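You operate a simulated robot arm through the tools that you are given. There is no shell and no other tool.

Carry out the task below with a simulated two-armed robot. There is one attempt and no reset: what you move stays moved.

JOB
Zero the dial on the ZERO block and put the block back.
Fine: turn the zero knob till the window shows 0.00 with the lever down; lever up and the dial head swung aside at the end. Set down upright: zero block. Where these are worked on the way, their far stop is far enough and under half their travel is too little: dial head.

Only the result counts: the job must be done as asked and must still hold three seconds after the hand-in. Knocking over, shifting, dropping, spilling or breaking anything else fails it.

ROBOT AND FRAMES
Two 7-joint arms with fingered hands on one trunk that stands fixed in place. Base frame: the origin is at the foot of the trunk, x ahead of it, y to its left, z up. Lengths are in m, angles in degrees, forces in N, time in s.
The left shoulder is at [0.063, 0.186, 1.181], the right one opposite. With the tool pointing down near the work surface each hand reaches from about 0.4 to 0.8 m from the base axis, measured 20 degrees to its own side. Payload 3.6 kg a hand.
Tool frame (each hand has its own): the origin (TCP) lies between the finger pads and is the grasp point; the fingertips stand 0.026 m ahead of it; z points along the fingers, y is the line along which they close. The gripper opens to 0.088 m. The gripper's body begins 0.03 m behind the TCP. The gripper is a hand of 3 fingers: y runs from the thumb to the fingers, the wrist lies at [-0.017, -0.098, -0.164] in the tool frame, and closing takes about 1.5 s.
Orientation is that of the tool frame in the base frame, as [roll, pitch, yaw] about the fixed x, y, z axes, in that order (R = Rz(yaw) Ry(pitch) Rx(roll)). With the fingers straight down and the wrist toward the robot, the tool's x, y and z point along [0, 1, 0], [1, 0, 0] and [0, 0, -1] of the base frame.

CONTROLS
- The arms move only by the tool step_arm. It takes "left_motion", "right_motion" or both (then of equal length, played together; a hand with none holds still); each is a list of rows, each a list of 3 entries, a list of its own where there are three numbers: the shift along the tool's x, y, z in m, then the turn, a rotation vector about the tool's x, y, z in degrees, then the finger opening in m, from 0 to 0.088. In form: [[[tx, ty, tz], [ax, ay, az], claw], ...]. A call has 1 to 20 rows; each row is the pose to reach, as a shift and turn from the pose commanded when the call began, along the tool's axes at that moment. Each row takes 0.2 s and may step no farther than 0.05 m and 8.6 degrees from the row before; otherwise, or with a gripper value out of range, the whole call is refused. A pose out of reach is approached as far as the arm can. The call stops where the force on the tool passes 40 N (or 10 N more than at its start, if that is more) or the arm is blocked; 0.2 s more then pass. Each finger travels about 0.153 m/s and halts on what it meets, pressing with about 33 N; the grip force reading is that of the motor and also rises with nothing between the fingers. The clock runs only during rows and for 0.2 s after the last one: add rows that repeat a pose to give the fingers time. The reply holds the time, the measured pose of the TCP, the force on the tool along the base axes, the opening and the grip force, in the units named above and with some noise, with the torque about the TCP (base axes, N m) and any sound that the robot's microphone picked up, and new pictures: "views" is both (left out), scene, wrist or none (wrist: the cameras of the hands that moved).
- Cameras (640 x 400 px; columns grow to the right, rows downward): "scene" is now at [0.2229, -0.0495, 1.1359]; the picture's right is [-0.60, -0.80, 0.00], its down [0.09, -0.06, -0.99] and it looks along [0.80, -0.59, 0.11] (base axes); focal length 214 px, centre (320, 200). "left" rides on the left gripper at [-0.056, -0.08, -0.102] in its tool frame; the picture's right is [-0.73, -0.32, 0.60], its down [0.62, -0.67, 0.41] and it looks along [0.27, 0.68, 0.69] (tool axes); focal length 247 px, centre (320, 200). "right" rides on the right gripper at [0.056, -0.08, -0.102] in its tool frame; the picture's right is [-0.73, 0.32, -0.60], its down [-0.62, -0.66, 0.41] and it looks along [-0.27, 0.68, 0.69] (tool axes); focal length 247 px, centre (320, 200). There is no depth. A picture from a camera that has moved, and an enlarged one, comes with that camera's place and axes in the base frame and with its lens.
- move_column(by): slides the trunk up (or, below 0, down) by that many m; the arms and the scene camera ride with it, the base frame stays. It gives what a move gives, with no picture.
- set_grasp(shape, hand): the hand has 3 fingers and takes this shape, open, in about a second: jaw (thumb against the fingers, like two jaws); tri (thumb and two fingers); tip (a fingertip pinch); poke (one finger out to press); point (the index stretched); flat (the hand flat); cup (the hand cupped); fist (a fist). The gripper value then closes the fingers along that shape, each until it touches; the sizes above hold for jaw. It gives what a move gives, with no picture.
- head_to(pan, tilt): turns the head with the scene camera to pan (to the left, within 60 degrees either way) and tilt (down, from -29 to 69), counted from straight ahead of the robot. It gives what a move gives, and a new picture of the scene camera.
- zoom(camera, box): a new picture of the part [left, top, right, bottom] of that camera's present view, enlarged. No time passes.
- sign_off(): hands the job in; it is judged then, once.

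Places have to be worked out from the pictures, the camera data and where the tool is seen. Open the grippers and draw the arms clear of the work before you hand the job in, unless the task says otherwise.

The tools are called after "Request:" as a command line: name --argument value ..., lists and objects as JSON in quotes. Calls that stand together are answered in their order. step_arm: Moves the arms, as the interface text tells. Its arguments: {"type":"object","properties":{"left_motion":{"type":"array","items":{"type":"array"}},"right_motion":{"type":"array","items":{"type":"array"}},"views":{"type":"string","enum":["both","scene","wrist","none"]}},"required":[]} The other tools are called the same way: move_column (by) slides the trunk up or down; set_grasp (shape, hand) gives the hand a shape; head_to (pan, tilt) turns the head that bears the scene camera; zoom (camera, box) takes an enlarged picture of a part of a camera's view; sign_off () hands the job in.

At the start:

```text
t: 0.0
left_position: [0.4762, -0.0094, 1.2627]
left_tcp_rot: [-179.9, -0.1, 90.0]
left_contact_force: [0.5, -0.1, -0.4]
left_ft_torque: [0.04, 0.02, 0.01]
left_grip_width: 0.0874
left_grasp_force: 0.1
left_shape: jaw
right_position: [0.3725, -0.4333, 1.249]
right_tcp_rot: [180.0, 0.0, 90.0]
right_contact_force: [0.3, -0.1, -0.3]
right_ft_torque: [-0.01, 0.02, -0.03]
right_grip_width: 0.0875
right_grasp_force: 0.1
right_shape: jaw
trunk travel left (down, up): [-0.325, 0.432]
head pan, tilt: [-36.6, -6.1]
```

scene: 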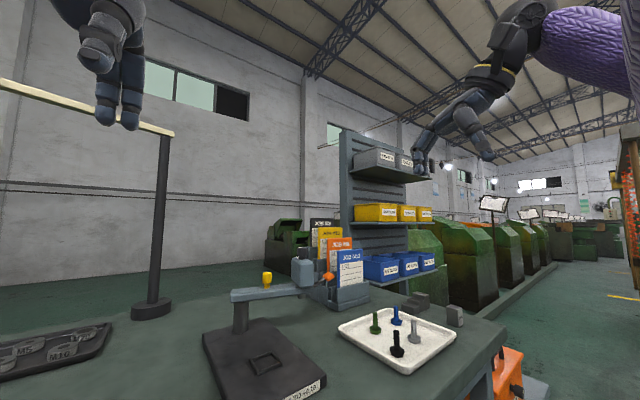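
right: 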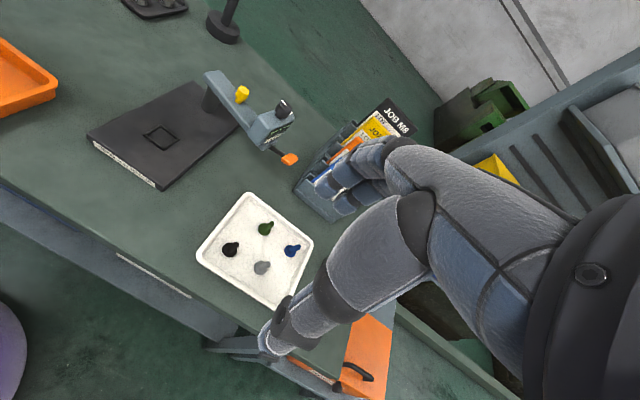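
left: 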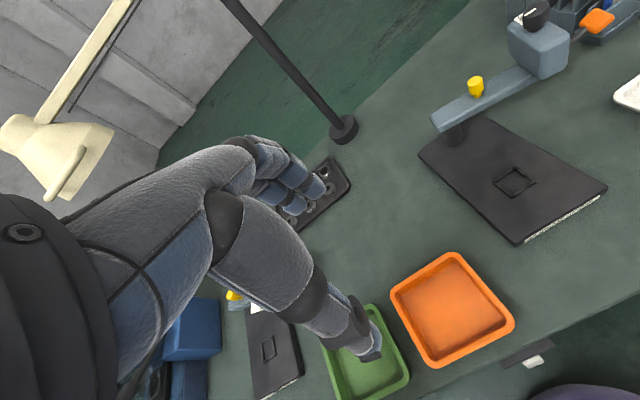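

I'll first look around the bench with the head tilted down to find the ZERO block, the dial stand and the other items.

Request:
head_to --pan -20 --tilt 35

Request:
zoom --camera "right" --box '[80, 60, 320, 210]'

Request:
zoom --camera "left" --box '[160, 250, 420, 400]'

```text
t: 1.1
left_position: [0.4751, -0.01, 1.2627]
left_tcp_rot: [179.9, 0.1, 90.0]
left_contact_force: [0.0, 0.0, -1.1]
left_ft_torque: [0.02, 0.0, 0.03]
left_grip_width: 0.0881
left_grasp_force: 0.1
left_shape: jaw
right_position: [0.3734, -0.4338, 1.2488]
right_tcp_rot: [-180.0, 0.0, 89.9]
right_contact_force: [-0.4, 0.5, 0.5]
right_ft_torque: [-0.01, 0.01, 0.03]
right_grip_width: 0.0879
right_grasp_force: 0.1
right_shape: jaw
trunk travel left (down, up): [-0.325, 0.432]
head pan, tilt: [-20.0, 35.0]
camera scene: at [0.236, -0.0279, 1.0704], right [-0.34, -0.94, 0.0], down [-0.54, 0.2, -0.82], along [0.77, -0.28, -0.57], focal length 214 px, centre (320, 200)
```

scene: 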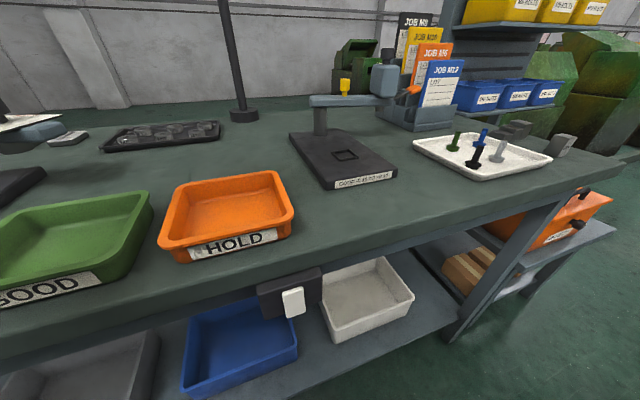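

```text
2.67 times, centred on (200, 135) of right
camera zoom: at [0.2922, -0.3784, 1.3502], right [0.32, -0.73, 0.6], down [-0.66, -0.62, -0.41], along [0.68, -0.27, -0.69], focal length 659 px, centre (640, 373)
```

zoom: 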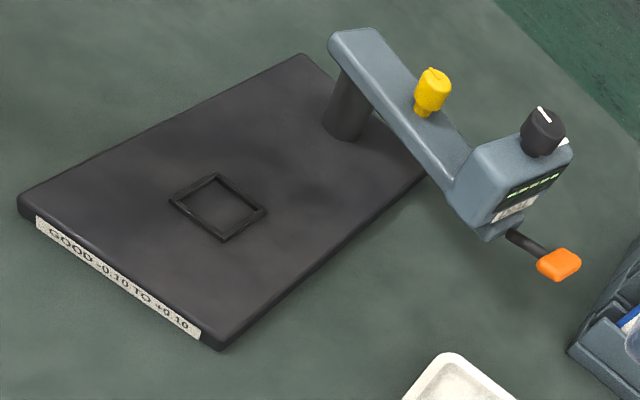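

```text
2.46 times, centred on (290, 325) of left
camera zoom: at [0.3964, -0.0659, 1.3647], right [-0.32, -0.73, -0.6], down [-0.67, 0.62, -0.41], along [0.68, 0.27, -0.69], focal length 608 px, centre (394, -108)
```

zoom: 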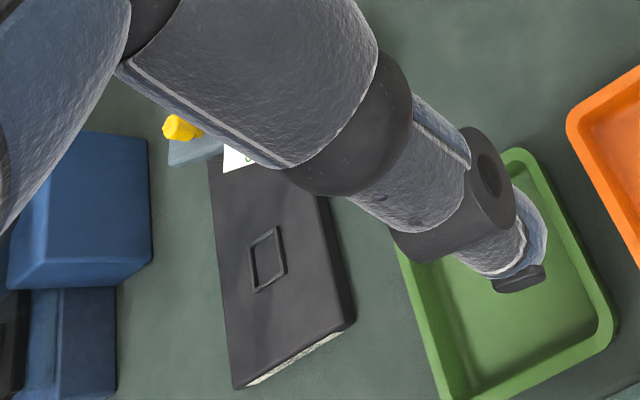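

There are two dial-like stands (one right, one left), so I need to find which is relevant and where the ZERO block sits. I look to the left side and zoom in on details.

Request:
head_to --pan 25 --tilt 35

Request:
zoom --camera "right" --box '[190, 60, 320, 180]'

```text
t: 2.2
left_position: [0.4752, -0.0094, 1.2632]
left_tcp_rot: [180.0, 0.0, 90.0]
left_contact_force: [0.1, 0.2, 0.5]
left_ft_torque: [0.01, -0.03, 0.01]
left_grip_width: 0.0876
left_grasp_force: 0.1
left_shape: jaw
right_position: [0.374, -0.4345, 1.2485]
right_tcp_rot: [179.9, -0.1, 90.0]
right_contact_force: [0.9, -0.6, -0.4]
right_ft_torque: [0.02, 0.0, -0.01]
right_grip_width: 0.0876
right_grasp_force: 0.1
right_shape: jaw
trunk travel left (down, up): [-0.325, 0.432]
head pan, tilt: [25.0, 35.0]
camera scene: at [0.2331, 0.0395, 1.0703], right [0.42, -0.91, 0.0], down [-0.52, -0.24, -0.82], along [0.74, 0.35, -0.57], focal length 214 px, centre (320, 200)
```

scene: 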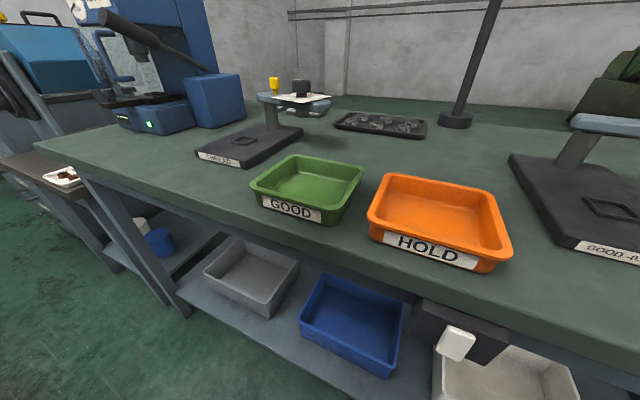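

```text
3.33 times, centred on (255, 120) of right
camera zoom: at [0.2922, -0.3784, 1.3502], right [0.32, -0.73, 0.6], down [-0.66, -0.62, -0.41], along [0.68, -0.27, -0.69], focal length 823 px, centre (537, 467)
```

zoom: 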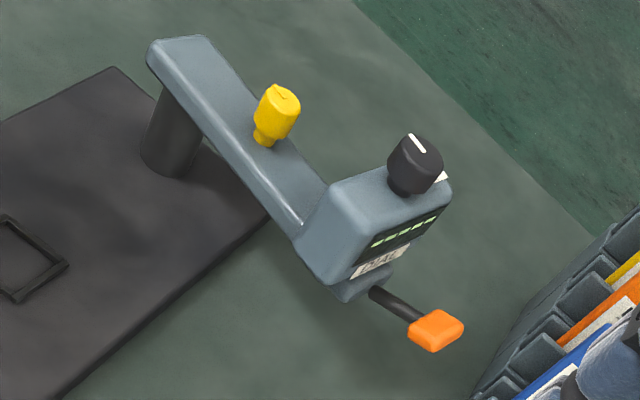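

The left one has a label too; I zoom on both stands' labels, then on the right area of the bench for the ZERO block.

Request:
zoom --camera "scene" --box '[180, 60, 360, 180]'

Request:
zoom --camera "scene" --box '[320, 90, 480, 150]'

Request:
head_to --pan -50 --tilt 35

```text
3.33 times, centred on (270, 120) of scene
camera zoom: at [0.2331, 0.0395, 1.0703], right [0.42, -0.91, 0.0], down [-0.52, -0.24, -0.82], along [0.74, 0.35, -0.57], focal length 715 px, centre (487, 467)
```

zoom: 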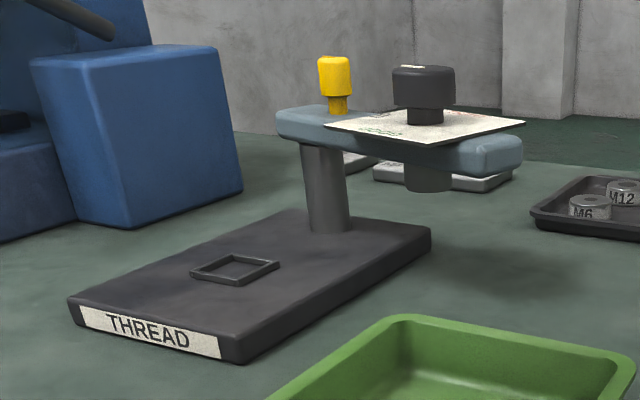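

```text
4.00 times, centred on (400, 120) of scene
camera zoom: at [0.2331, 0.0395, 1.0703], right [0.42, -0.91, 0.0], down [-0.52, -0.24, -0.82], along [0.74, 0.35, -0.57], focal length 858 px, centre (0, 520)
```

zoom: 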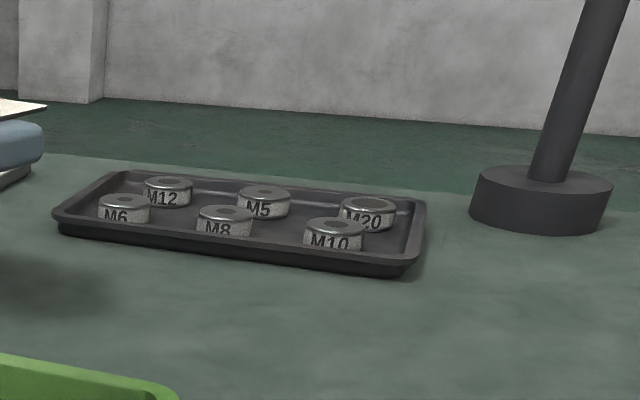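

```text
t: 3.7
left_position: [0.4753, -0.009, 1.2625]
left_tcp_rot: [-179.9, 0.1, 90.0]
left_contact_force: [-0.6, 0.4, -0.1]
left_ft_torque: [-0.01, -0.01, 0.02]
left_grip_width: 0.0876
left_grasp_force: 0.1
left_shape: jaw
right_position: [0.3721, -0.4329, 1.2484]
right_tcp_rot: [-180.0, 0.0, 90.0]
right_contact_force: [0.4, -0.3, -0.2]
right_ft_torque: [-0.02, 0.0, -0.05]
right_grip_width: 0.0878
right_grasp_force: 0.1
right_shape: jaw
trunk travel left (down, up): [-0.325, 0.432]
head pan, tilt: [-50.0, 35.0]
camera scene: at [0.2099, -0.0651, 1.0703], right [-0.77, -0.64, 0.0], down [-0.37, 0.44, -0.82], along [0.53, -0.63, -0.57], focal length 214 px, centre (320, 200)
```

scene: 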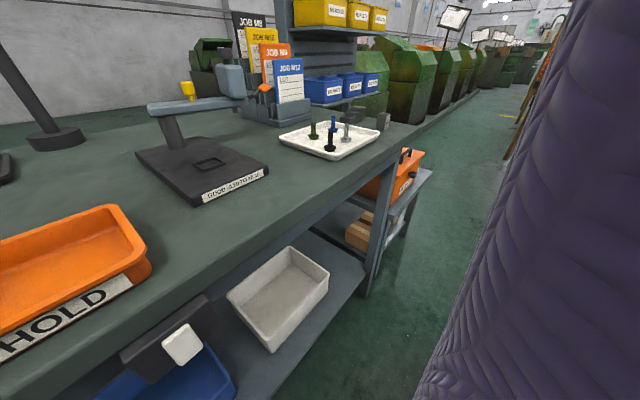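

Request:
zoom --camera "scene" --box '[240, 60, 420, 170]'

Request:
zoom --camera "scene" --box '[130, 60, 300, 210]'

```text
3.56 times, centred on (330, 115) of scene
camera zoom: at [0.2099, -0.0651, 1.0703], right [-0.77, -0.64, 0.0], down [-0.37, 0.44, -0.82], along [0.53, -0.63, -0.57], focal length 763 px, centre (284, 502)
```

zoom: 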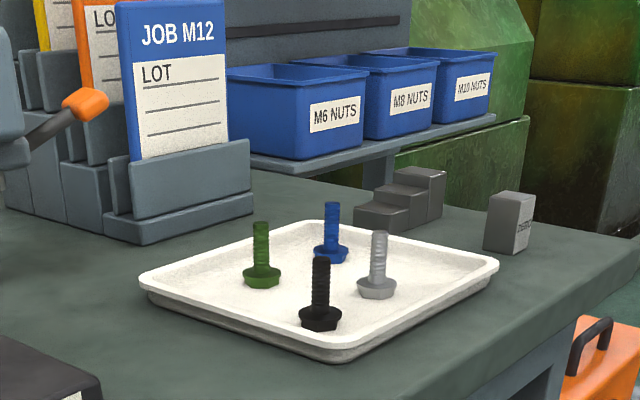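

```text
2.67 times, centred on (215, 135) of scene
camera zoom: at [0.2099, -0.0651, 1.0703], right [-0.77, -0.64, 0.0], down [-0.37, 0.44, -0.82], along [0.53, -0.63, -0.57], focal length 572 px, centre (600, 373)
```

zoom: 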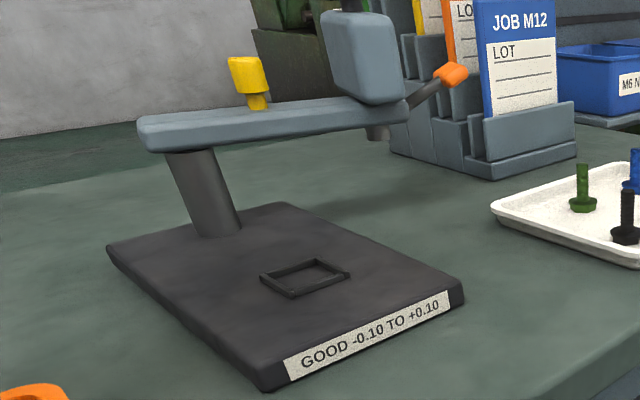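

I zoom closely on the small block at the right end and on the dial head from the right wrist camera.

Request:
zoom --camera "scene" --box '[335, 100, 405, 145]'

Request:
zoom --camera "scene" --box '[205, 55, 285, 125]'

Request:
zoom --camera "left" --box '[400, 0, 640, 150]'

```text
8.89 times, centred on (370, 122) of scene
camera zoom: at [0.2099, -0.0651, 1.0703], right [-0.77, -0.64, 0.0], down [-0.37, 0.44, -0.82], along [0.53, -0.63, -0.57], focal length 1906 px, centre (-124, 889)
```

zoom: 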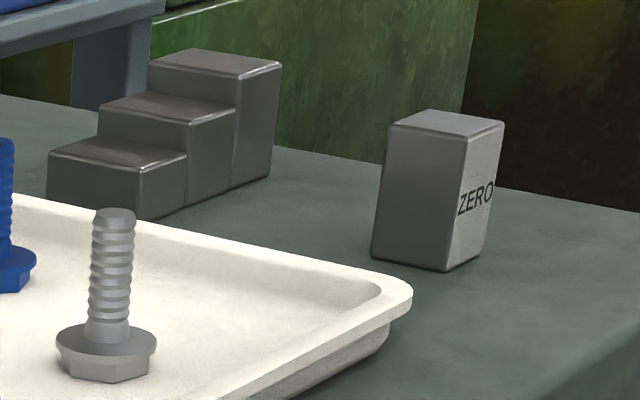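

```text
5.71 times, centred on (245, 90) of scene
camera zoom: at [0.2099, -0.0651, 1.0703], right [-0.77, -0.64, 0.0], down [-0.37, 0.44, -0.82], along [0.53, -0.63, -0.57], focal length 1226 px, centre (749, 829)
```

zoom: 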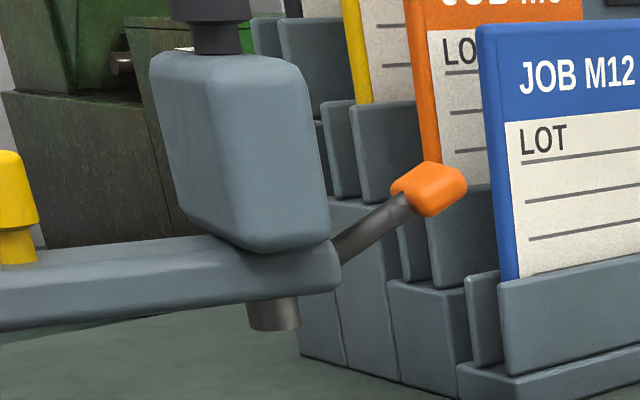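

```text
2.67 times, centred on (520, 75) of left
camera zoom: at [0.3964, -0.0659, 1.3647], right [-0.32, -0.73, -0.6], down [-0.67, 0.62, -0.41], along [0.68, 0.27, -0.69], focal length 659 px, centre (-213, 533)
```

zoom: 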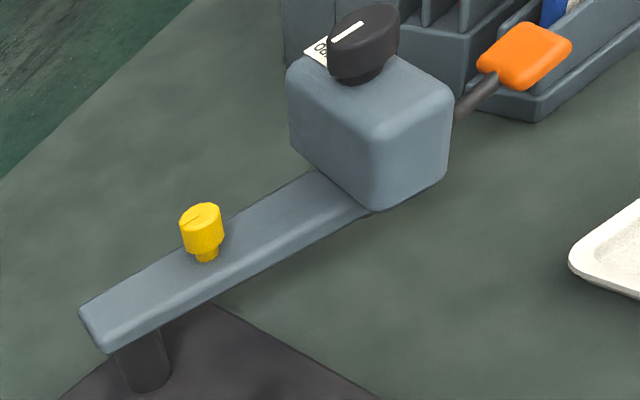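

The ZERO block stands at the right end of the bench at about (0.497, -0.703), with its top near z 0.916. The stand's nest is at about (0.595, -0.21, 0.895) and the dial head is swung aside at about (0.70, -0.344). I move the right hand above the ZERO block and look.

Request:
step_arm --right_motion '[[[-0.027, 0.0125, 0.0225], [0, 0, 0], 0.088], [[-0.054, 0.025, 0.045], [0, 0, 0], 0.088], [[-0.081, 0.0375, 0.0675], [0, 0, 0], 0.088], [[-0.108, 0.05, 0.09], [0, 0, 0], 0.088], [[-0.135, 0.0625, 0.1125], [0, 0, 0], 0.088], [[-0.162, 0.075, 0.135], [0, 0, 0], 0.088], [[-0.189, 0.0875, 0.1575], [0, 0, 0], 0.088], [[-0.216, 0.1, 0.18], [0, 0, 0], 0.088], [[-0.243, 0.1125, 0.2025], [0, 0, 0], 0.088], [[-0.27, 0.125, 0.225], [0, 0, 0], 0.088], [[-0.27, 0.125, 0.225], [0, 0, 0], 0.088]]' --views "both"

```text
t: 6.1
left_position: [0.476, -0.0086, 1.2624]
left_tcp_rot: [-179.9, -0.1, 90.0]
left_contact_force: [0.0, 0.5, 0.4]
left_ft_torque: [0.01, 0.02, -0.02]
left_grip_width: 0.0876
left_grasp_force: 0.0
left_shape: jaw
right_position: [0.4978, -0.7038, 1.0228]
right_tcp_rot: [180.0, 0.0, 90.0]
right_contact_force: [0.1, 0.3, -0.5]
right_ft_torque: [0.01, 0.02, -0.02]
right_grip_width: 0.0876
right_grasp_force: 0.0
right_shape: jaw
trunk travel left (down, up): [-0.325, 0.432]
head pan, tilt: [-50.0, 35.0]
camera scene: at [0.2094, -0.0651, 1.0704], right [-0.77, -0.64, 0.0], down [-0.37, 0.44, -0.82], along [0.53, -0.63, -0.57], focal length 214 px, centre (320, 200)
camera right: at [0.4175, -0.6479, 1.125], right [0.32, -0.73, 0.6], down [-0.66, -0.62, -0.41], along [0.68, -0.27, -0.69], focal length 247 px, centre (320, 200)
```

scene: 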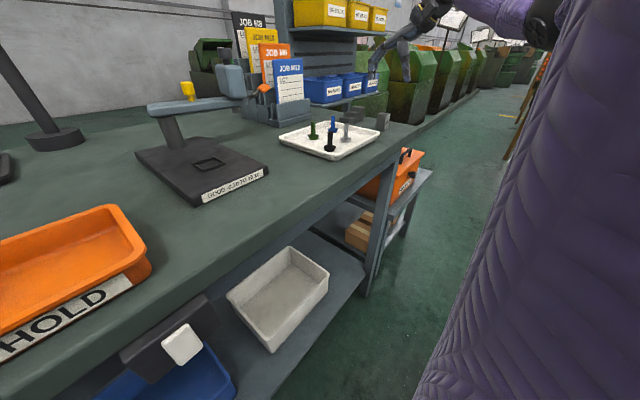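
right: 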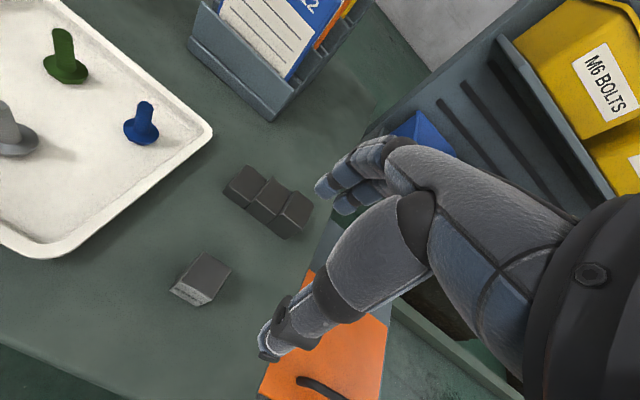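

I zoom the right wrist camera on the block to locate it precisely.

Request:
zoom --camera "right" --box '[150, 230, 270, 320]'

Request:
zoom --camera "scene" --box '[330, 20, 450, 150]'

```text
4.44 times, centred on (210, 275) of right
camera zoom: at [0.4175, -0.6479, 1.125], right [0.32, -0.73, 0.6], down [-0.66, -0.62, -0.41], along [0.68, -0.27, -0.69], focal length 1098 px, centre (809, -133)
```

zoom: 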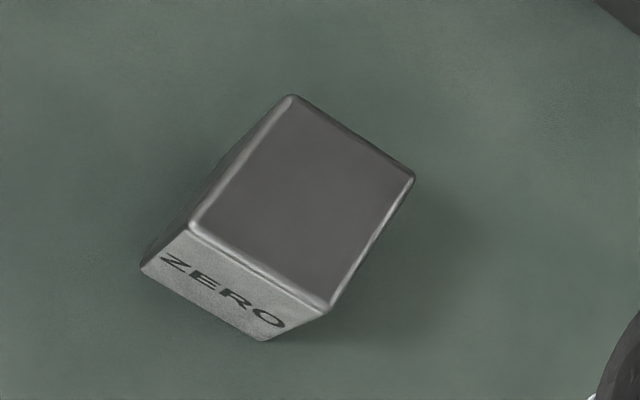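

```text
3.08 times, centred on (390, 85) of scene
camera zoom: at [0.2094, -0.0651, 1.0704], right [-0.77, -0.64, 0.0], down [-0.37, 0.44, -0.82], along [0.53, -0.63, -0.57], focal length 660 px, centre (105, 554)
```

zoom: 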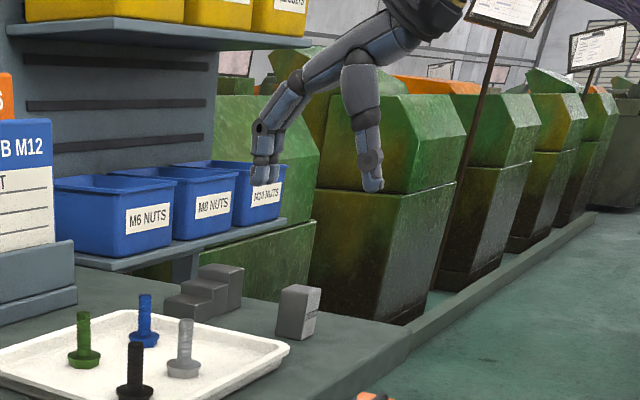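

Triangulating gives the block's centre at about (0.481, -0.672), its top at about 0.919 and a width of about 0.026, with faces square to the axes. I centre over it, narrow the opening to 0.06 and come down part way.

Request:
step_arm --right_motion '[[[0.016, -0.0085, 0], [0, 0, 0], 0.07], [[0.032, -0.017, 0], [0, 0, 0], 0.06], [[0.032, -0.017, 0.03], [0, 0, 0], 0.06], [[0.032, -0.017, 0.06], [0, 0, 0], 0.06], [[0.032, -0.017, 0.07], [0, 0, 0], 0.06], [[0.032, -0.017, 0.07], [0, 0, 0], 0.06]]' --views "both"

Request:
zoom --camera "scene" --box '[330, 50, 430, 150]'

```text
t: 7.5
left_position: [0.4759, -0.01, 1.2627]
left_tcp_rot: [180.0, 0.0, 90.0]
left_contact_force: [-0.2, -0.2, -0.2]
left_ft_torque: [0.03, -0.02, 0.0]
left_grip_width: 0.0878
left_grasp_force: 0.1
left_shape: jaw
right_position: [0.4805, -0.6707, 0.9535]
right_tcp_rot: [-180.0, 0.0, 90.0]
right_contact_force: [-0.2, 0.0, -0.2]
right_ft_torque: [0.02, -0.03, -0.01]
right_grip_width: 0.06
right_grasp_force: 0.0
right_shape: jaw
trunk travel left (down, up): [-0.325, 0.432]
head pan, tilt: [-50.0, 35.0]
camera scene: at [0.2098, -0.0652, 1.0703], right [-0.77, -0.64, 0.0], down [-0.37, 0.44, -0.82], along [0.53, -0.63, -0.57], focal length 214 px, centre (320, 200)
camera right: at [0.3992, -0.6164, 1.0542], right [0.32, -0.73, 0.6], down [-0.66, -0.62, -0.41], along [0.68, -0.27, -0.69], focal length 247 px, centre (320, 200)
```

scene: 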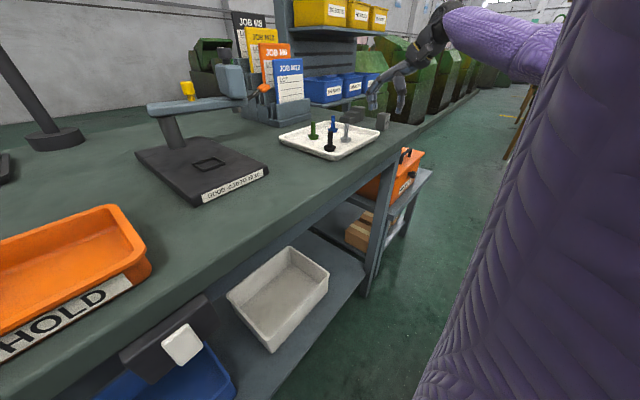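
right: 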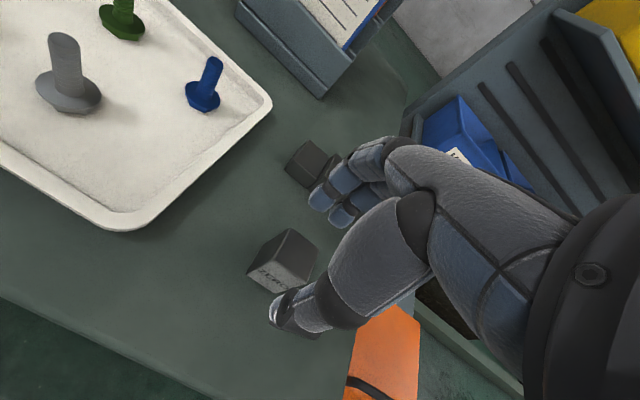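

```text
4.00 times, centred on (380, 100) of scene
camera zoom: at [0.2098, -0.0652, 1.0703], right [-0.77, -0.64, 0.0], down [-0.37, 0.44, -0.82], along [0.53, -0.63, -0.57], focal length 858 px, centre (80, 600)
```

zoom: 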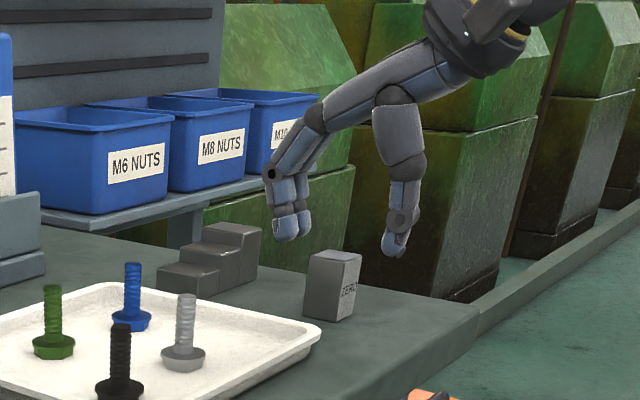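

The gap looks almost over the block; I zoom in the wrist view to check the offset before the final descent.

Request:
zoom --camera "right" --box '[220, 180, 360, 350]'

```text
2.35 times, centred on (290, 265) of right
camera zoom: at [0.3992, -0.6164, 1.0542], right [0.32, -0.73, 0.6], down [-0.66, -0.62, -0.41], along [0.68, -0.27, -0.69], focal length 581 px, centre (391, 47)
```

zoom: 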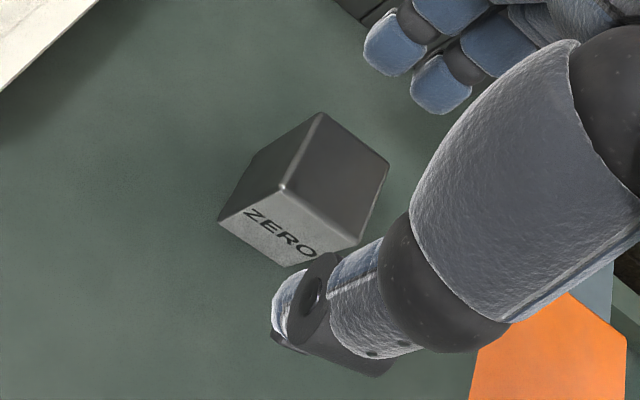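

The block centre is confirmed at (0.481, -0.672) directly under the TCP. I descend to z≈0.918 and close the fingers on it.

Request:
step_arm --right_motion '[[[-0.001, 0.0005, 0.018], [0, 0, 0], 0.06], [[-0.001, 0.0005, 0.0355], [0, 0, 0], 0.06], [[-0.001, 0.0005, 0.0355], [0, 0, 0], 0.06], [[-0.001, 0.0005, 0.0355], [0, 0, 0], 0.04], [[-0.001, 0.0005, 0.0355], [0, 0, 0], 0.02], [[-0.001, 0.0005, 0.0355], [0, 0, 0], 0.02], [[-0.001, 0.0005, 0.0355], [0, 0, 0], 0.02], [[-0.001, 0.0005, 0.0355], [0, 0, 0], 0.02]]' --views "both"

Request:
zoom --camera "scene" --box '[330, 50, 430, 150]'

```text
t: 9.3
left_position: [0.4757, -0.009, 1.2613]
left_tcp_rot: [179.9, 0.0, 89.9]
left_contact_force: [-0.2, 0.2, 0.1]
left_ft_torque: [0.0, 0.0, -0.01]
left_grip_width: 0.0876
left_grasp_force: 0.0
left_shape: jaw
right_position: [0.4804, -0.6727, 0.9181]
right_tcp_rot: [180.0, 0.0, 90.0]
right_contact_force: [0.3, 0.1, -2.1]
right_ft_torque: [0.0, 0.01, -0.05]
right_grip_width: 0.0213
right_grasp_force: 33.1
right_shape: jaw
trunk travel left (down, up): [-0.325, 0.432]
head pan, tilt: [-50.0, 35.0]
camera scene: at [0.2099, -0.0653, 1.0703], right [-0.77, -0.64, 0.0], down [-0.37, 0.44, -0.82], along [0.53, -0.63, -0.57], focal length 214 px, centre (320, 200)
camera right: at [0.4002, -0.6181, 1.0194], right [0.32, -0.73, 0.6], down [-0.66, -0.62, -0.41], along [0.68, -0.27, -0.69], focal length 247 px, centre (320, 200)
```

scene: 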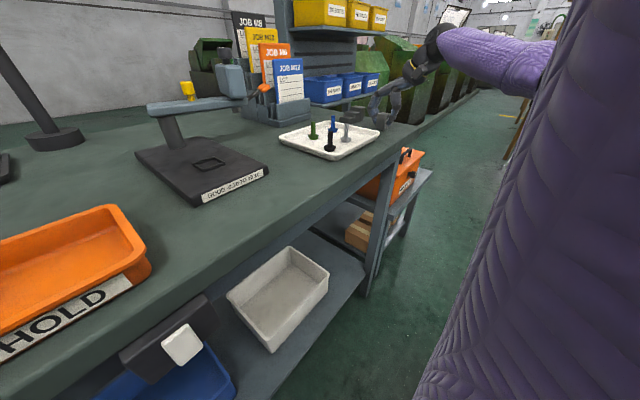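
right: 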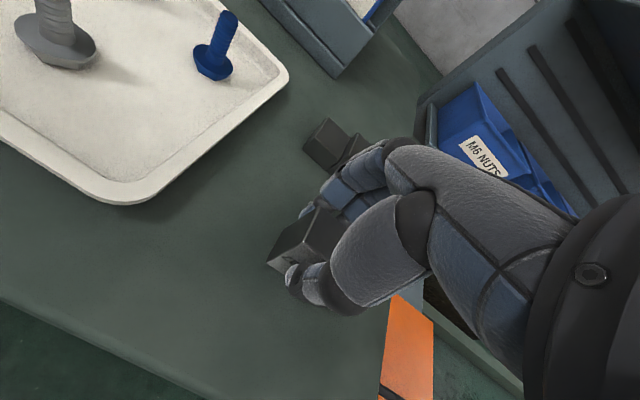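

```text
4.00 times, centred on (380, 100) of scene
camera zoom: at [0.2099, -0.0653, 1.0703], right [-0.77, -0.64, 0.0], down [-0.37, 0.44, -0.82], along [0.53, -0.63, -0.57], focal length 858 px, centre (80, 600)
```

zoom: 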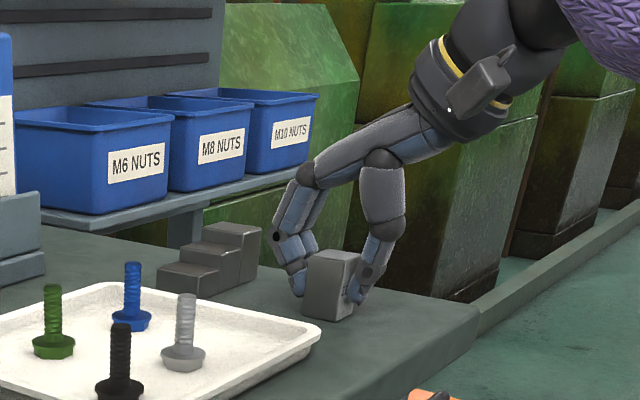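

The fingers hold the block (33 N). I lift it straight up 0.1 m and check the hold.

Request:
step_arm --right_motion '[[[0, 0, -0.01], [0, 0, 0], 0.015], [[0, 0, -0.03], [0, 0, 0], 0.015], [[0, 0, -0.06], [0, 0, 0], 0.015], [[0, 0, -0.09], [0, 0, 0], 0.015], [[0, 0, -0.12], [0, 0, 0], 0.015], [[0, 0, -0.12], [0, 0, 0], 0.015]]' --views "both"

Request:
zoom --camera "scene" --box '[330, 20, 430, 120]'

Request:
zoom --camera "right" --box '[220, 180, 360, 320]'

```text
t: 10.7
left_position: [0.476, -0.0105, 1.2621]
left_tcp_rot: [-180.0, 0.0, 90.0]
left_contact_force: [-0.4, -1.0, -0.5]
left_ft_torque: [0.01, 0.0, -0.02]
left_grip_width: 0.0878
left_grasp_force: 0.1
left_shape: jaw
right_position: [0.4817, -0.674, 1.039]
right_tcp_rot: [-179.9, 0.1, 89.9]
right_contact_force: [-0.1, -0.3, -2.7]
right_ft_torque: [-0.01, 0.03, -0.01]
right_grip_width: 0.021
right_grasp_force: 33.7
right_shape: jaw
trunk travel left (down, up): [-0.325, 0.432]
head pan, tilt: [-50.0, 35.0]
camera scene: at [0.2101, -0.0656, 1.0702], right [-0.77, -0.64, 0.0], down [-0.37, 0.44, -0.82], along [0.53, -0.63, -0.57], focal length 214 px, centre (320, 200)
camera right: at [0.4017, -0.6191, 1.1406], right [0.32, -0.73, 0.6], down [-0.67, -0.62, -0.41], along [0.67, -0.27, -0.69], focal length 247 px, centre (320, 200)
```

scene: 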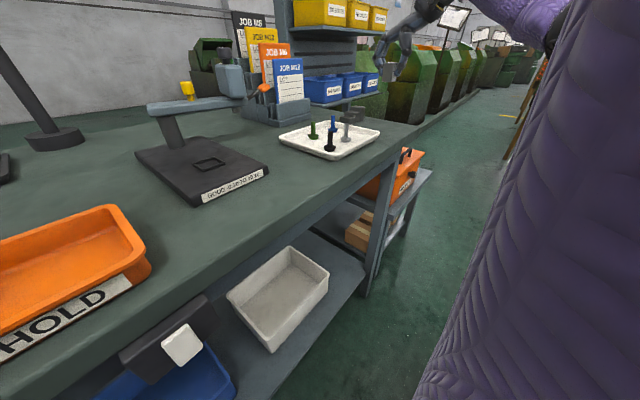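
right: 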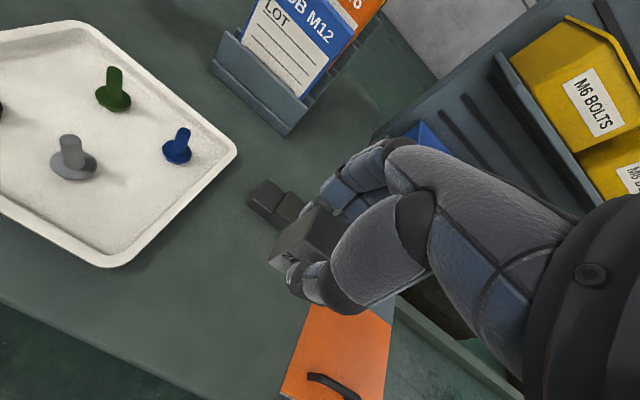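

```text
4.00 times, centred on (380, 70) of scene
camera zoom: at [0.2101, -0.0656, 1.0702], right [-0.77, -0.64, 0.0], down [-0.37, 0.44, -0.82], along [0.53, -0.63, -0.57], focal length 858 px, centre (80, 720)
```

zoom: 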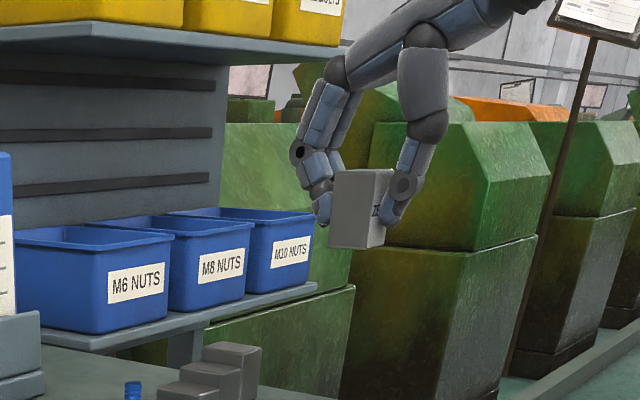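

```text
2.86 times, centred on (290, 250) of right
camera zoom: at [0.4017, -0.6191, 1.1406], right [0.32, -0.73, 0.6], down [-0.67, -0.62, -0.41], along [0.67, -0.27, -0.69], focal length 706 px, centre (406, 57)
```

zoom: 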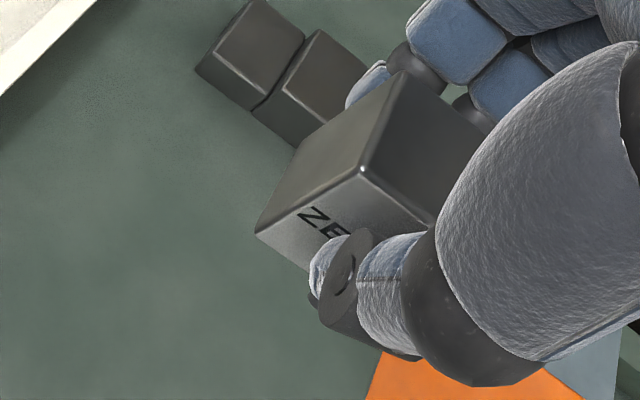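

The block is firmly held with no slip (top level with the TCP). I carry it along x≈0.48 toward the stand at a safe height and draw the left hand aside to the left meanwhile.

Request:
step_arm --right_motion '[[[0.0, 0, -0.03], [0, 0, 0], 0.015], [[0.02, 0, -0.06], [0, 0, 0], 0.015], [[0.06, 0, -0.06], [0, 0, 0], 0.015], [[0.1, 0, -0.06], [0, 0, 0], 0.015], [[0.14, 0, -0.06], [0, 0, 0], 0.015], [[0.18, 0, -0.06], [0, 0, 0], 0.015], [[0.22, 0, -0.06], [0, 0, 0], 0.015], [[0.26, 0, -0.06], [0, 0, 0], 0.015], [[0.3, 0, -0.06], [0, 0, 0], 0.015], [[0.34, 0, -0.06], [0, 0, 0], 0.015], [[0.38, 0, -0.06], [0, 0, 0], 0.015], [[0.42, 0, -0.06], [0, 0, 0], 0.015], [[0.45, 0, -0.06], [0, 0, 0], 0.015], [[0.4635, 0, -0.06], [0, 0, 0], 0.015], [[0.4635, 0, -0.06], [0, 0, 0], 0.015]]' --left_motion '[[[0.04, 0, 0], [0, 0, 0], 0.088], [[0.08, 0, 0], [0, 0, 0], 0.088], [[0.12, 0, 0], [0, 0, 0], 0.088], [[0.16, 0, 0], [0, 0, 0], 0.088], [[0.2, 0, 0], [0, 0, 0], 0.088], [[0.2, 0, 0], [0, 0, 0], 0.088], [[0.2, 0, 0], [0, 0, 0], 0.088], [[0.2, 0, 0], [0, 0, 0], 0.088], [[0.2, 0, 0], [0, 0, 0], 0.088], [[0.2, 0, 0], [0, 0, 0], 0.088], [[0.2, 0, 0], [0, 0, 0], 0.088], [[0.2, 0, 0], [0, 0, 0], 0.088], [[0.2, 0, 0], [0, 0, 0], 0.088], [[0.2, 0, 0], [0, 0, 0], 0.088], [[0.2, 0, 0], [0, 0, 0], 0.088]]' --views "both"

Request:
head_to --pan -25 --tilt 25

```text
t: 13.9
left_position: [0.4765, 0.189, 1.2642]
left_tcp_rot: [180.0, 0.0, 90.0]
left_contact_force: [0.7, 0.6, 0.3]
left_ft_torque: [0.03, -0.01, 0.04]
left_grip_width: 0.0876
left_grasp_force: 0.1
left_shape: jaw
right_position: [0.4807, -0.2088, 1.0969]
right_tcp_rot: [180.0, 0.1, 90.1]
right_contact_force: [0.5, -0.6, -3.1]
right_ft_torque: [0.02, 0.01, 0.02]
right_grip_width: 0.0211
right_grasp_force: 32.6
right_shape: jaw
trunk travel left (down, up): [-0.325, 0.432]
head pan, tilt: [-50.0, 35.0]
camera scene: at [0.21, -0.0651, 1.0702], right [-0.77, -0.64, 0.0], down [-0.37, 0.44, -0.82], along [0.53, -0.63, -0.57], focal length 214 px, centre (320, 200)
camera right: at [0.4005, -0.1535, 1.1991], right [0.32, -0.73, 0.6], down [-0.67, -0.62, -0.41], along [0.68, -0.27, -0.69], focal length 247 px, centre (320, 200)
camera left: at [0.3964, 0.1335, 1.366], right [-0.32, -0.73, -0.6], down [-0.67, 0.62, -0.41], along [0.67, 0.27, -0.69], focal length 247 px, centre (320, 200)
```

scene: 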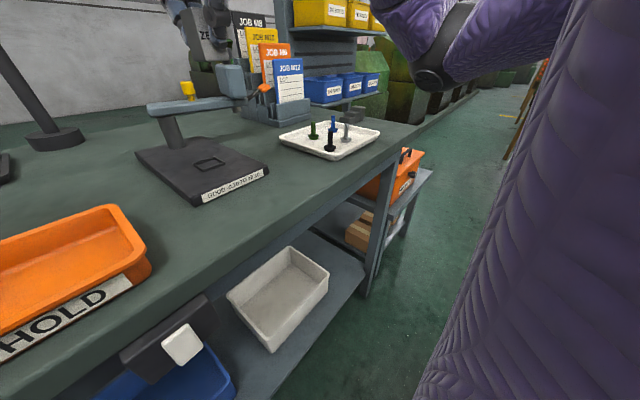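
right: 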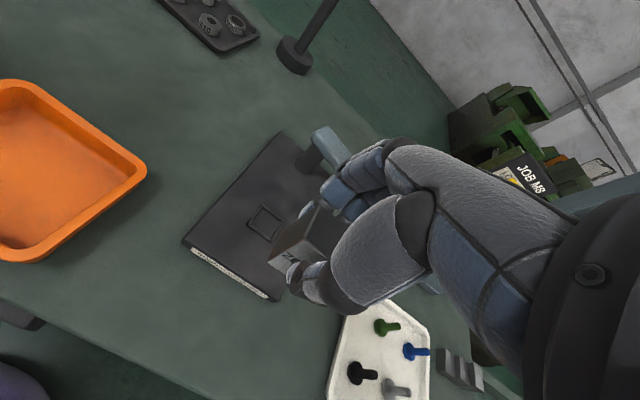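
left: 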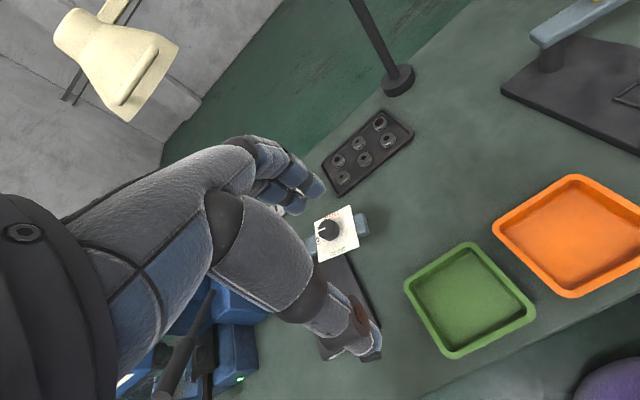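

```text
t: 14.8
left_position: [0.4754, 0.1901, 1.2633]
left_tcp_rot: [-179.9, 0.0, 90.0]
left_contact_force: [-0.1, -0.3, 0.1]
left_ft_torque: [-0.03, 0.0, 0.02]
left_grip_width: 0.0879
left_grasp_force: 0.1
left_shape: jaw
right_position: [0.4808, -0.209, 1.0982]
right_tcp_rot: [180.0, 0.0, 90.0]
right_contact_force: [0.5, -0.5, -1.6]
right_ft_torque: [0.0, 0.01, 0.01]
right_grip_width: 0.021
right_grasp_force: 32.8
right_shape: jaw
trunk travel left (down, up): [-0.325, 0.432]
head pan, tilt: [-25.0, 25.0]
camera scene: at [0.2369, -0.0367, 1.086], right [-0.42, -0.91, 0.0], down [-0.38, 0.18, -0.91], along [0.82, -0.38, -0.42], focal length 214 px, centre (320, 200)
```

scene: 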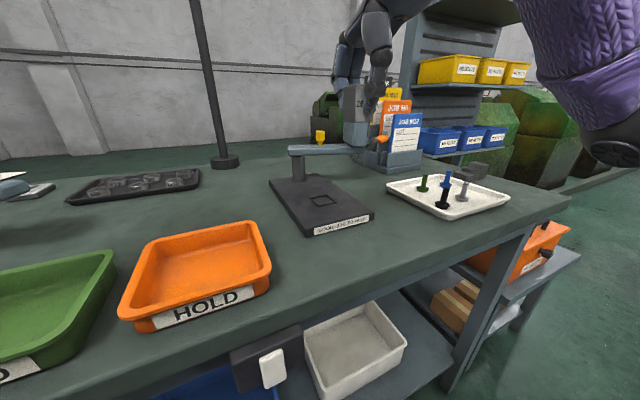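

The nest is well visible in the right wrist camera; I zoom to measure its position and orientation exactly.

Request:
zoom --camera "right" --box '[220, 180, 310, 260]'

Request:
zoom --camera "right" --box '[170, 110, 350, 310]'

Request:
zoom --camera "scene" --box '[260, 120, 400, 250]'

```text
5.00 times, centred on (265, 220) of right
camera zoom: at [0.4004, -0.1537, 1.1991], right [0.32, -0.73, 0.6], down [-0.66, -0.62, -0.41], along [0.68, -0.27, -0.69], focal length 1235 px, centre (595, 100)
```

zoom: 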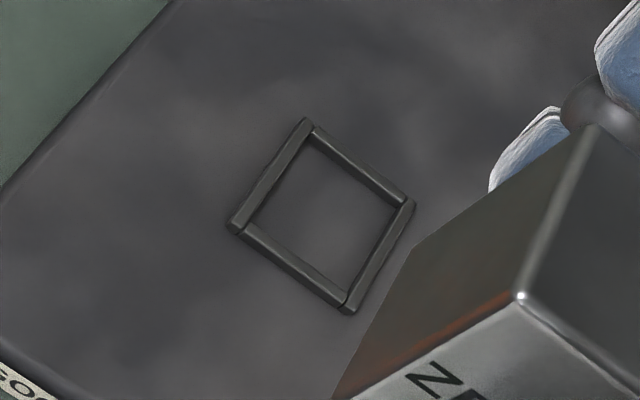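

```text
2.00 times, centred on (260, 210) of right
camera zoom: at [0.4004, -0.1537, 1.1991], right [0.32, -0.73, 0.6], down [-0.66, -0.62, -0.41], along [0.68, -0.27, -0.69], focal length 494 px, centre (440, 180)
```

zoom: 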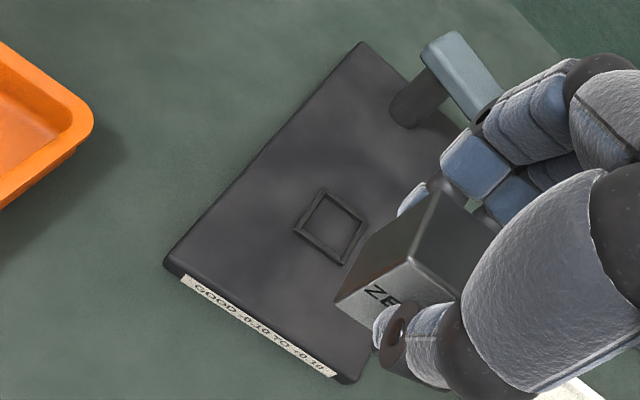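

```text
3.08 times, centred on (330, 185) of scene
camera zoom: at [0.2369, -0.0367, 1.086], right [-0.42, -0.91, 0.0], down [-0.38, 0.18, -0.91], along [0.82, -0.38, -0.42], focal length 660 px, centre (289, 246)
```

zoom: 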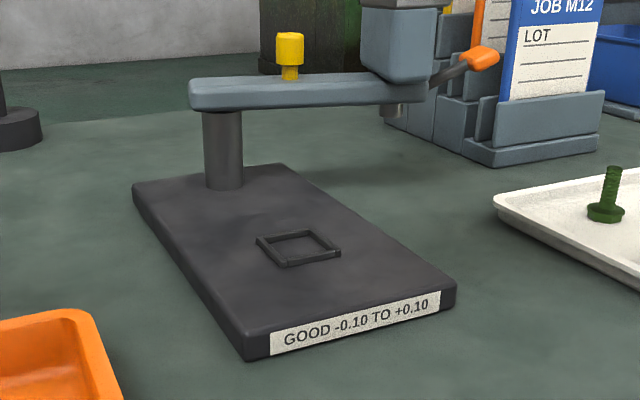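

The nest reads as square to the axes, centred near (0.593, -0.2125), outer size about 0.041 and rim top near z 0.898. I move over it and part way down, then re-measure by comparing the held block with the rim.

Request:
step_arm --right_motion '[[[-0.001, 0.04, 0], [0, 0, 0], 0.015], [[-0.002, 0.08, 0], [0, 0, 0], 0.015], [[-0.0035, 0.112, 0], [0, 0, 0], 0.015], [[-0.0035, 0.112, 0.03], [0, 0, 0], 0.015], [[-0.0035, 0.112, 0.06], [0, 0, 0], 0.015], [[-0.0035, 0.112, 0.09], [0, 0, 0], 0.015], [[-0.0035, 0.112, 0.12], [0, 0, 0], 0.015], [[-0.0035, 0.112, 0.12], [0, 0, 0], 0.015]]' --views "both"

Request:
zoom --camera "right" --box '[210, 160, 370, 320]'

Request:
zoom --camera "scene" --box '[260, 100, 400, 250]'

```text
t: 16.6
left_position: [0.4761, 0.1912, 1.2632]
left_tcp_rot: [179.9, -0.1, 90.0]
left_contact_force: [0.4, 0.2, 1.0]
left_ft_torque: [0.01, 0.01, -0.04]
left_grip_width: 0.0876
left_grasp_force: 0.1
left_shape: jaw
right_position: [0.593, -0.2138, 0.9782]
right_tcp_rot: [-180.0, -0.1, 89.9]
right_contact_force: [0.3, 0.2, -2.7]
right_ft_torque: [-0.03, 0.02, -0.02]
right_grip_width: 0.0209
right_grasp_force: 32.9
right_shape: jaw
trunk travel left (down, up): [-0.325, 0.432]
head pan, tilt: [-25.0, 25.0]
camera scene: at [0.2369, -0.0366, 1.0861], right [-0.42, -0.91, 0.0], down [-0.38, 0.18, -0.91], along [0.82, -0.38, -0.42], focal length 214 px, centre (320, 200)
camera right: at [0.5126, -0.1571, 1.0795], right [0.32, -0.73, 0.6], down [-0.66, -0.62, -0.41], along [0.68, -0.27, -0.69], focal length 247 px, centre (320, 200)
```

scene: 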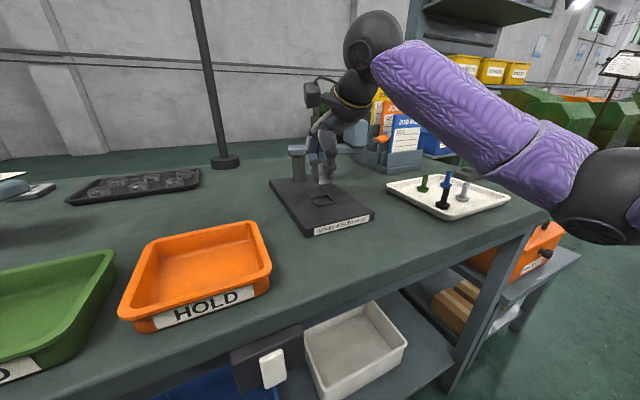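
right: 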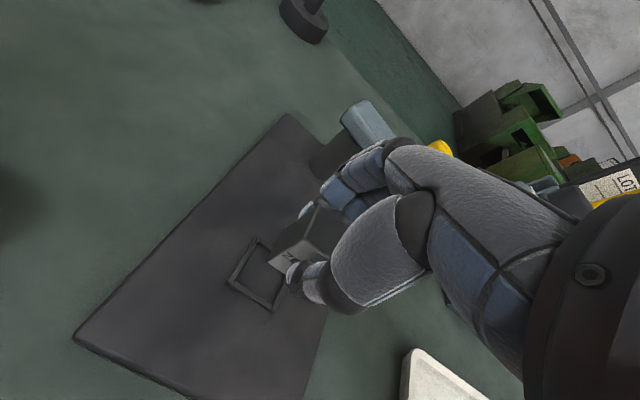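

```text
2.50 times, centred on (290, 240) of right
camera zoom: at [0.5126, -0.1571, 1.0795], right [0.32, -0.73, 0.6], down [-0.66, -0.62, -0.41], along [0.68, -0.27, -0.69], focal length 617 px, centre (395, 100)
```

zoom: 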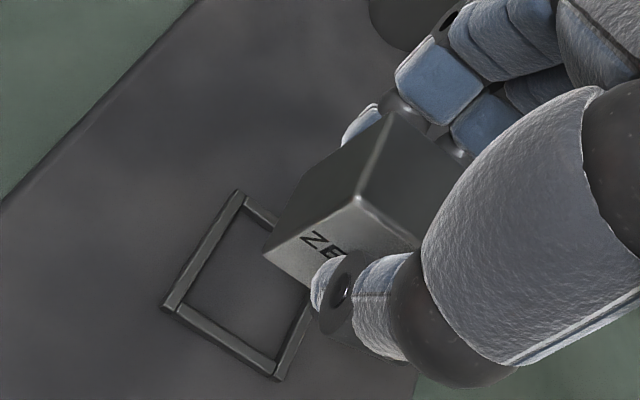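

```text
2.67 times, centred on (330, 175) of scene
camera zoom: at [0.2369, -0.0366, 1.0861], right [-0.42, -0.91, 0.0], down [-0.38, 0.18, -0.91], along [0.82, -0.38, -0.42], focal length 572 px, centre (293, 267)
```

zoom: 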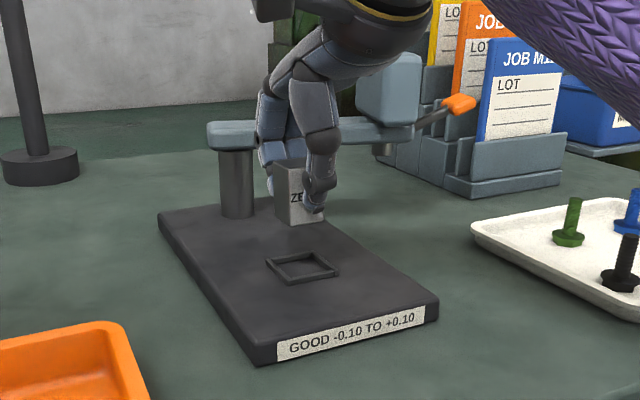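

Parallax between the two wrist views puts the rim top at z≈0.899 and the nest centre at (0.593, -0.212). The block centre is about 2.5 mm too far in +x and 1 mm in +y, so I correct that and go down to about 1 cm above the rim.

Request:
step_arm --right_motion '[[[-0.001, -0.0025, 0], [0, 0, 0], 0.015], [[-0.001, -0.0025, 0.015], [0, 0, 0], 0.015], [[-0.001, -0.0025, 0.028], [0, 0, 0], 0.015], [[-0.001, -0.0025, 0.028], [0, 0, 0], 0.015]]' --views "wrist"

Request:
zoom --camera "right" --box '[220, 180, 340, 300]'

Request:
zoom --camera "scene" --box '[290, 130, 380, 220]'

```text
t: 17.6
left_position: [0.4762, 0.189, 1.2651]
left_tcp_rot: [180.0, 0.0, 90.0]
left_contact_force: [0.8, 0.0, 0.2]
left_ft_torque: [-0.03, 0.0, -0.02]
left_grip_width: 0.0878
left_grasp_force: 0.1
left_shape: jaw
right_position: [0.5922, -0.213, 0.9496]
right_tcp_rot: [-180.0, 0.1, 90.1]
right_contact_force: [0.3, -0.1, -2.6]
right_ft_torque: [0.0, 0.01, -0.02]
right_grip_width: 0.021
right_grasp_force: 33.5
right_shape: jaw
trunk travel left (down, up): [-0.325, 0.432]
head pan, tilt: [-25.0, 25.0]
camera right: at [0.5111, -0.1588, 1.0517], right [0.32, -0.73, 0.6], down [-0.66, -0.62, -0.41], along [0.68, -0.27, -0.69], focal length 247 px, centre (320, 200)
```

right: 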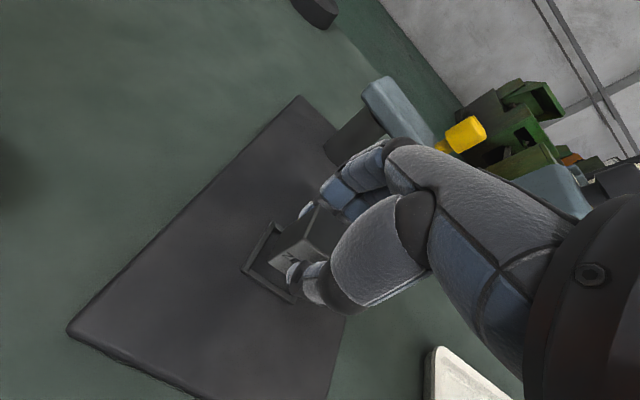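

```text
3.33 times, centred on (280, 240) of right
camera zoom: at [0.5111, -0.1588, 1.0517], right [0.32, -0.73, 0.6], down [-0.66, -0.62, -0.41], along [0.68, -0.27, -0.69], focal length 823 px, centre (453, 67)
```

zoom: 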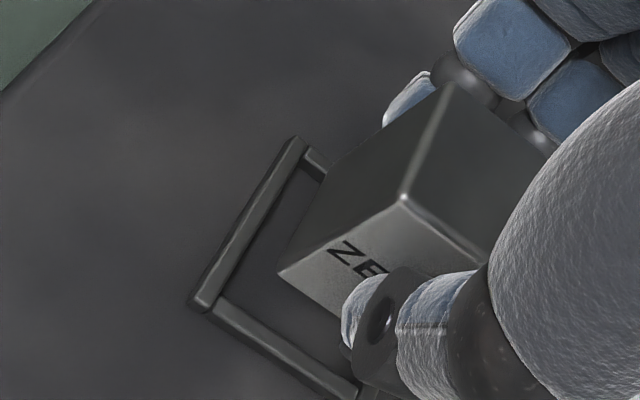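

```text
4.44 times, centred on (335, 175) of scene
camera zoom: at [0.237, -0.0366, 1.086], right [-0.42, -0.91, 0.0], down [-0.38, 0.18, -0.91], along [0.82, -0.38, -0.42], focal length 953 px, centre (253, 311)
```

zoom: 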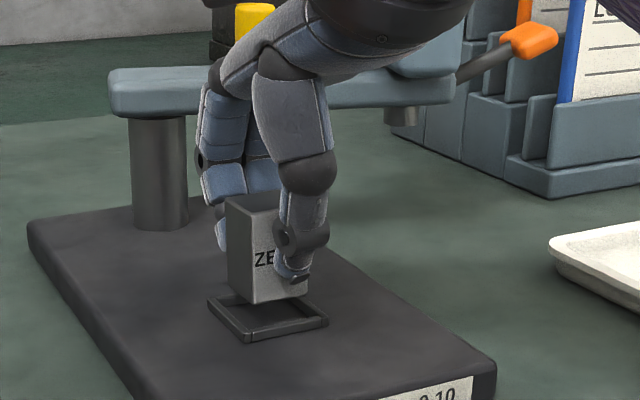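

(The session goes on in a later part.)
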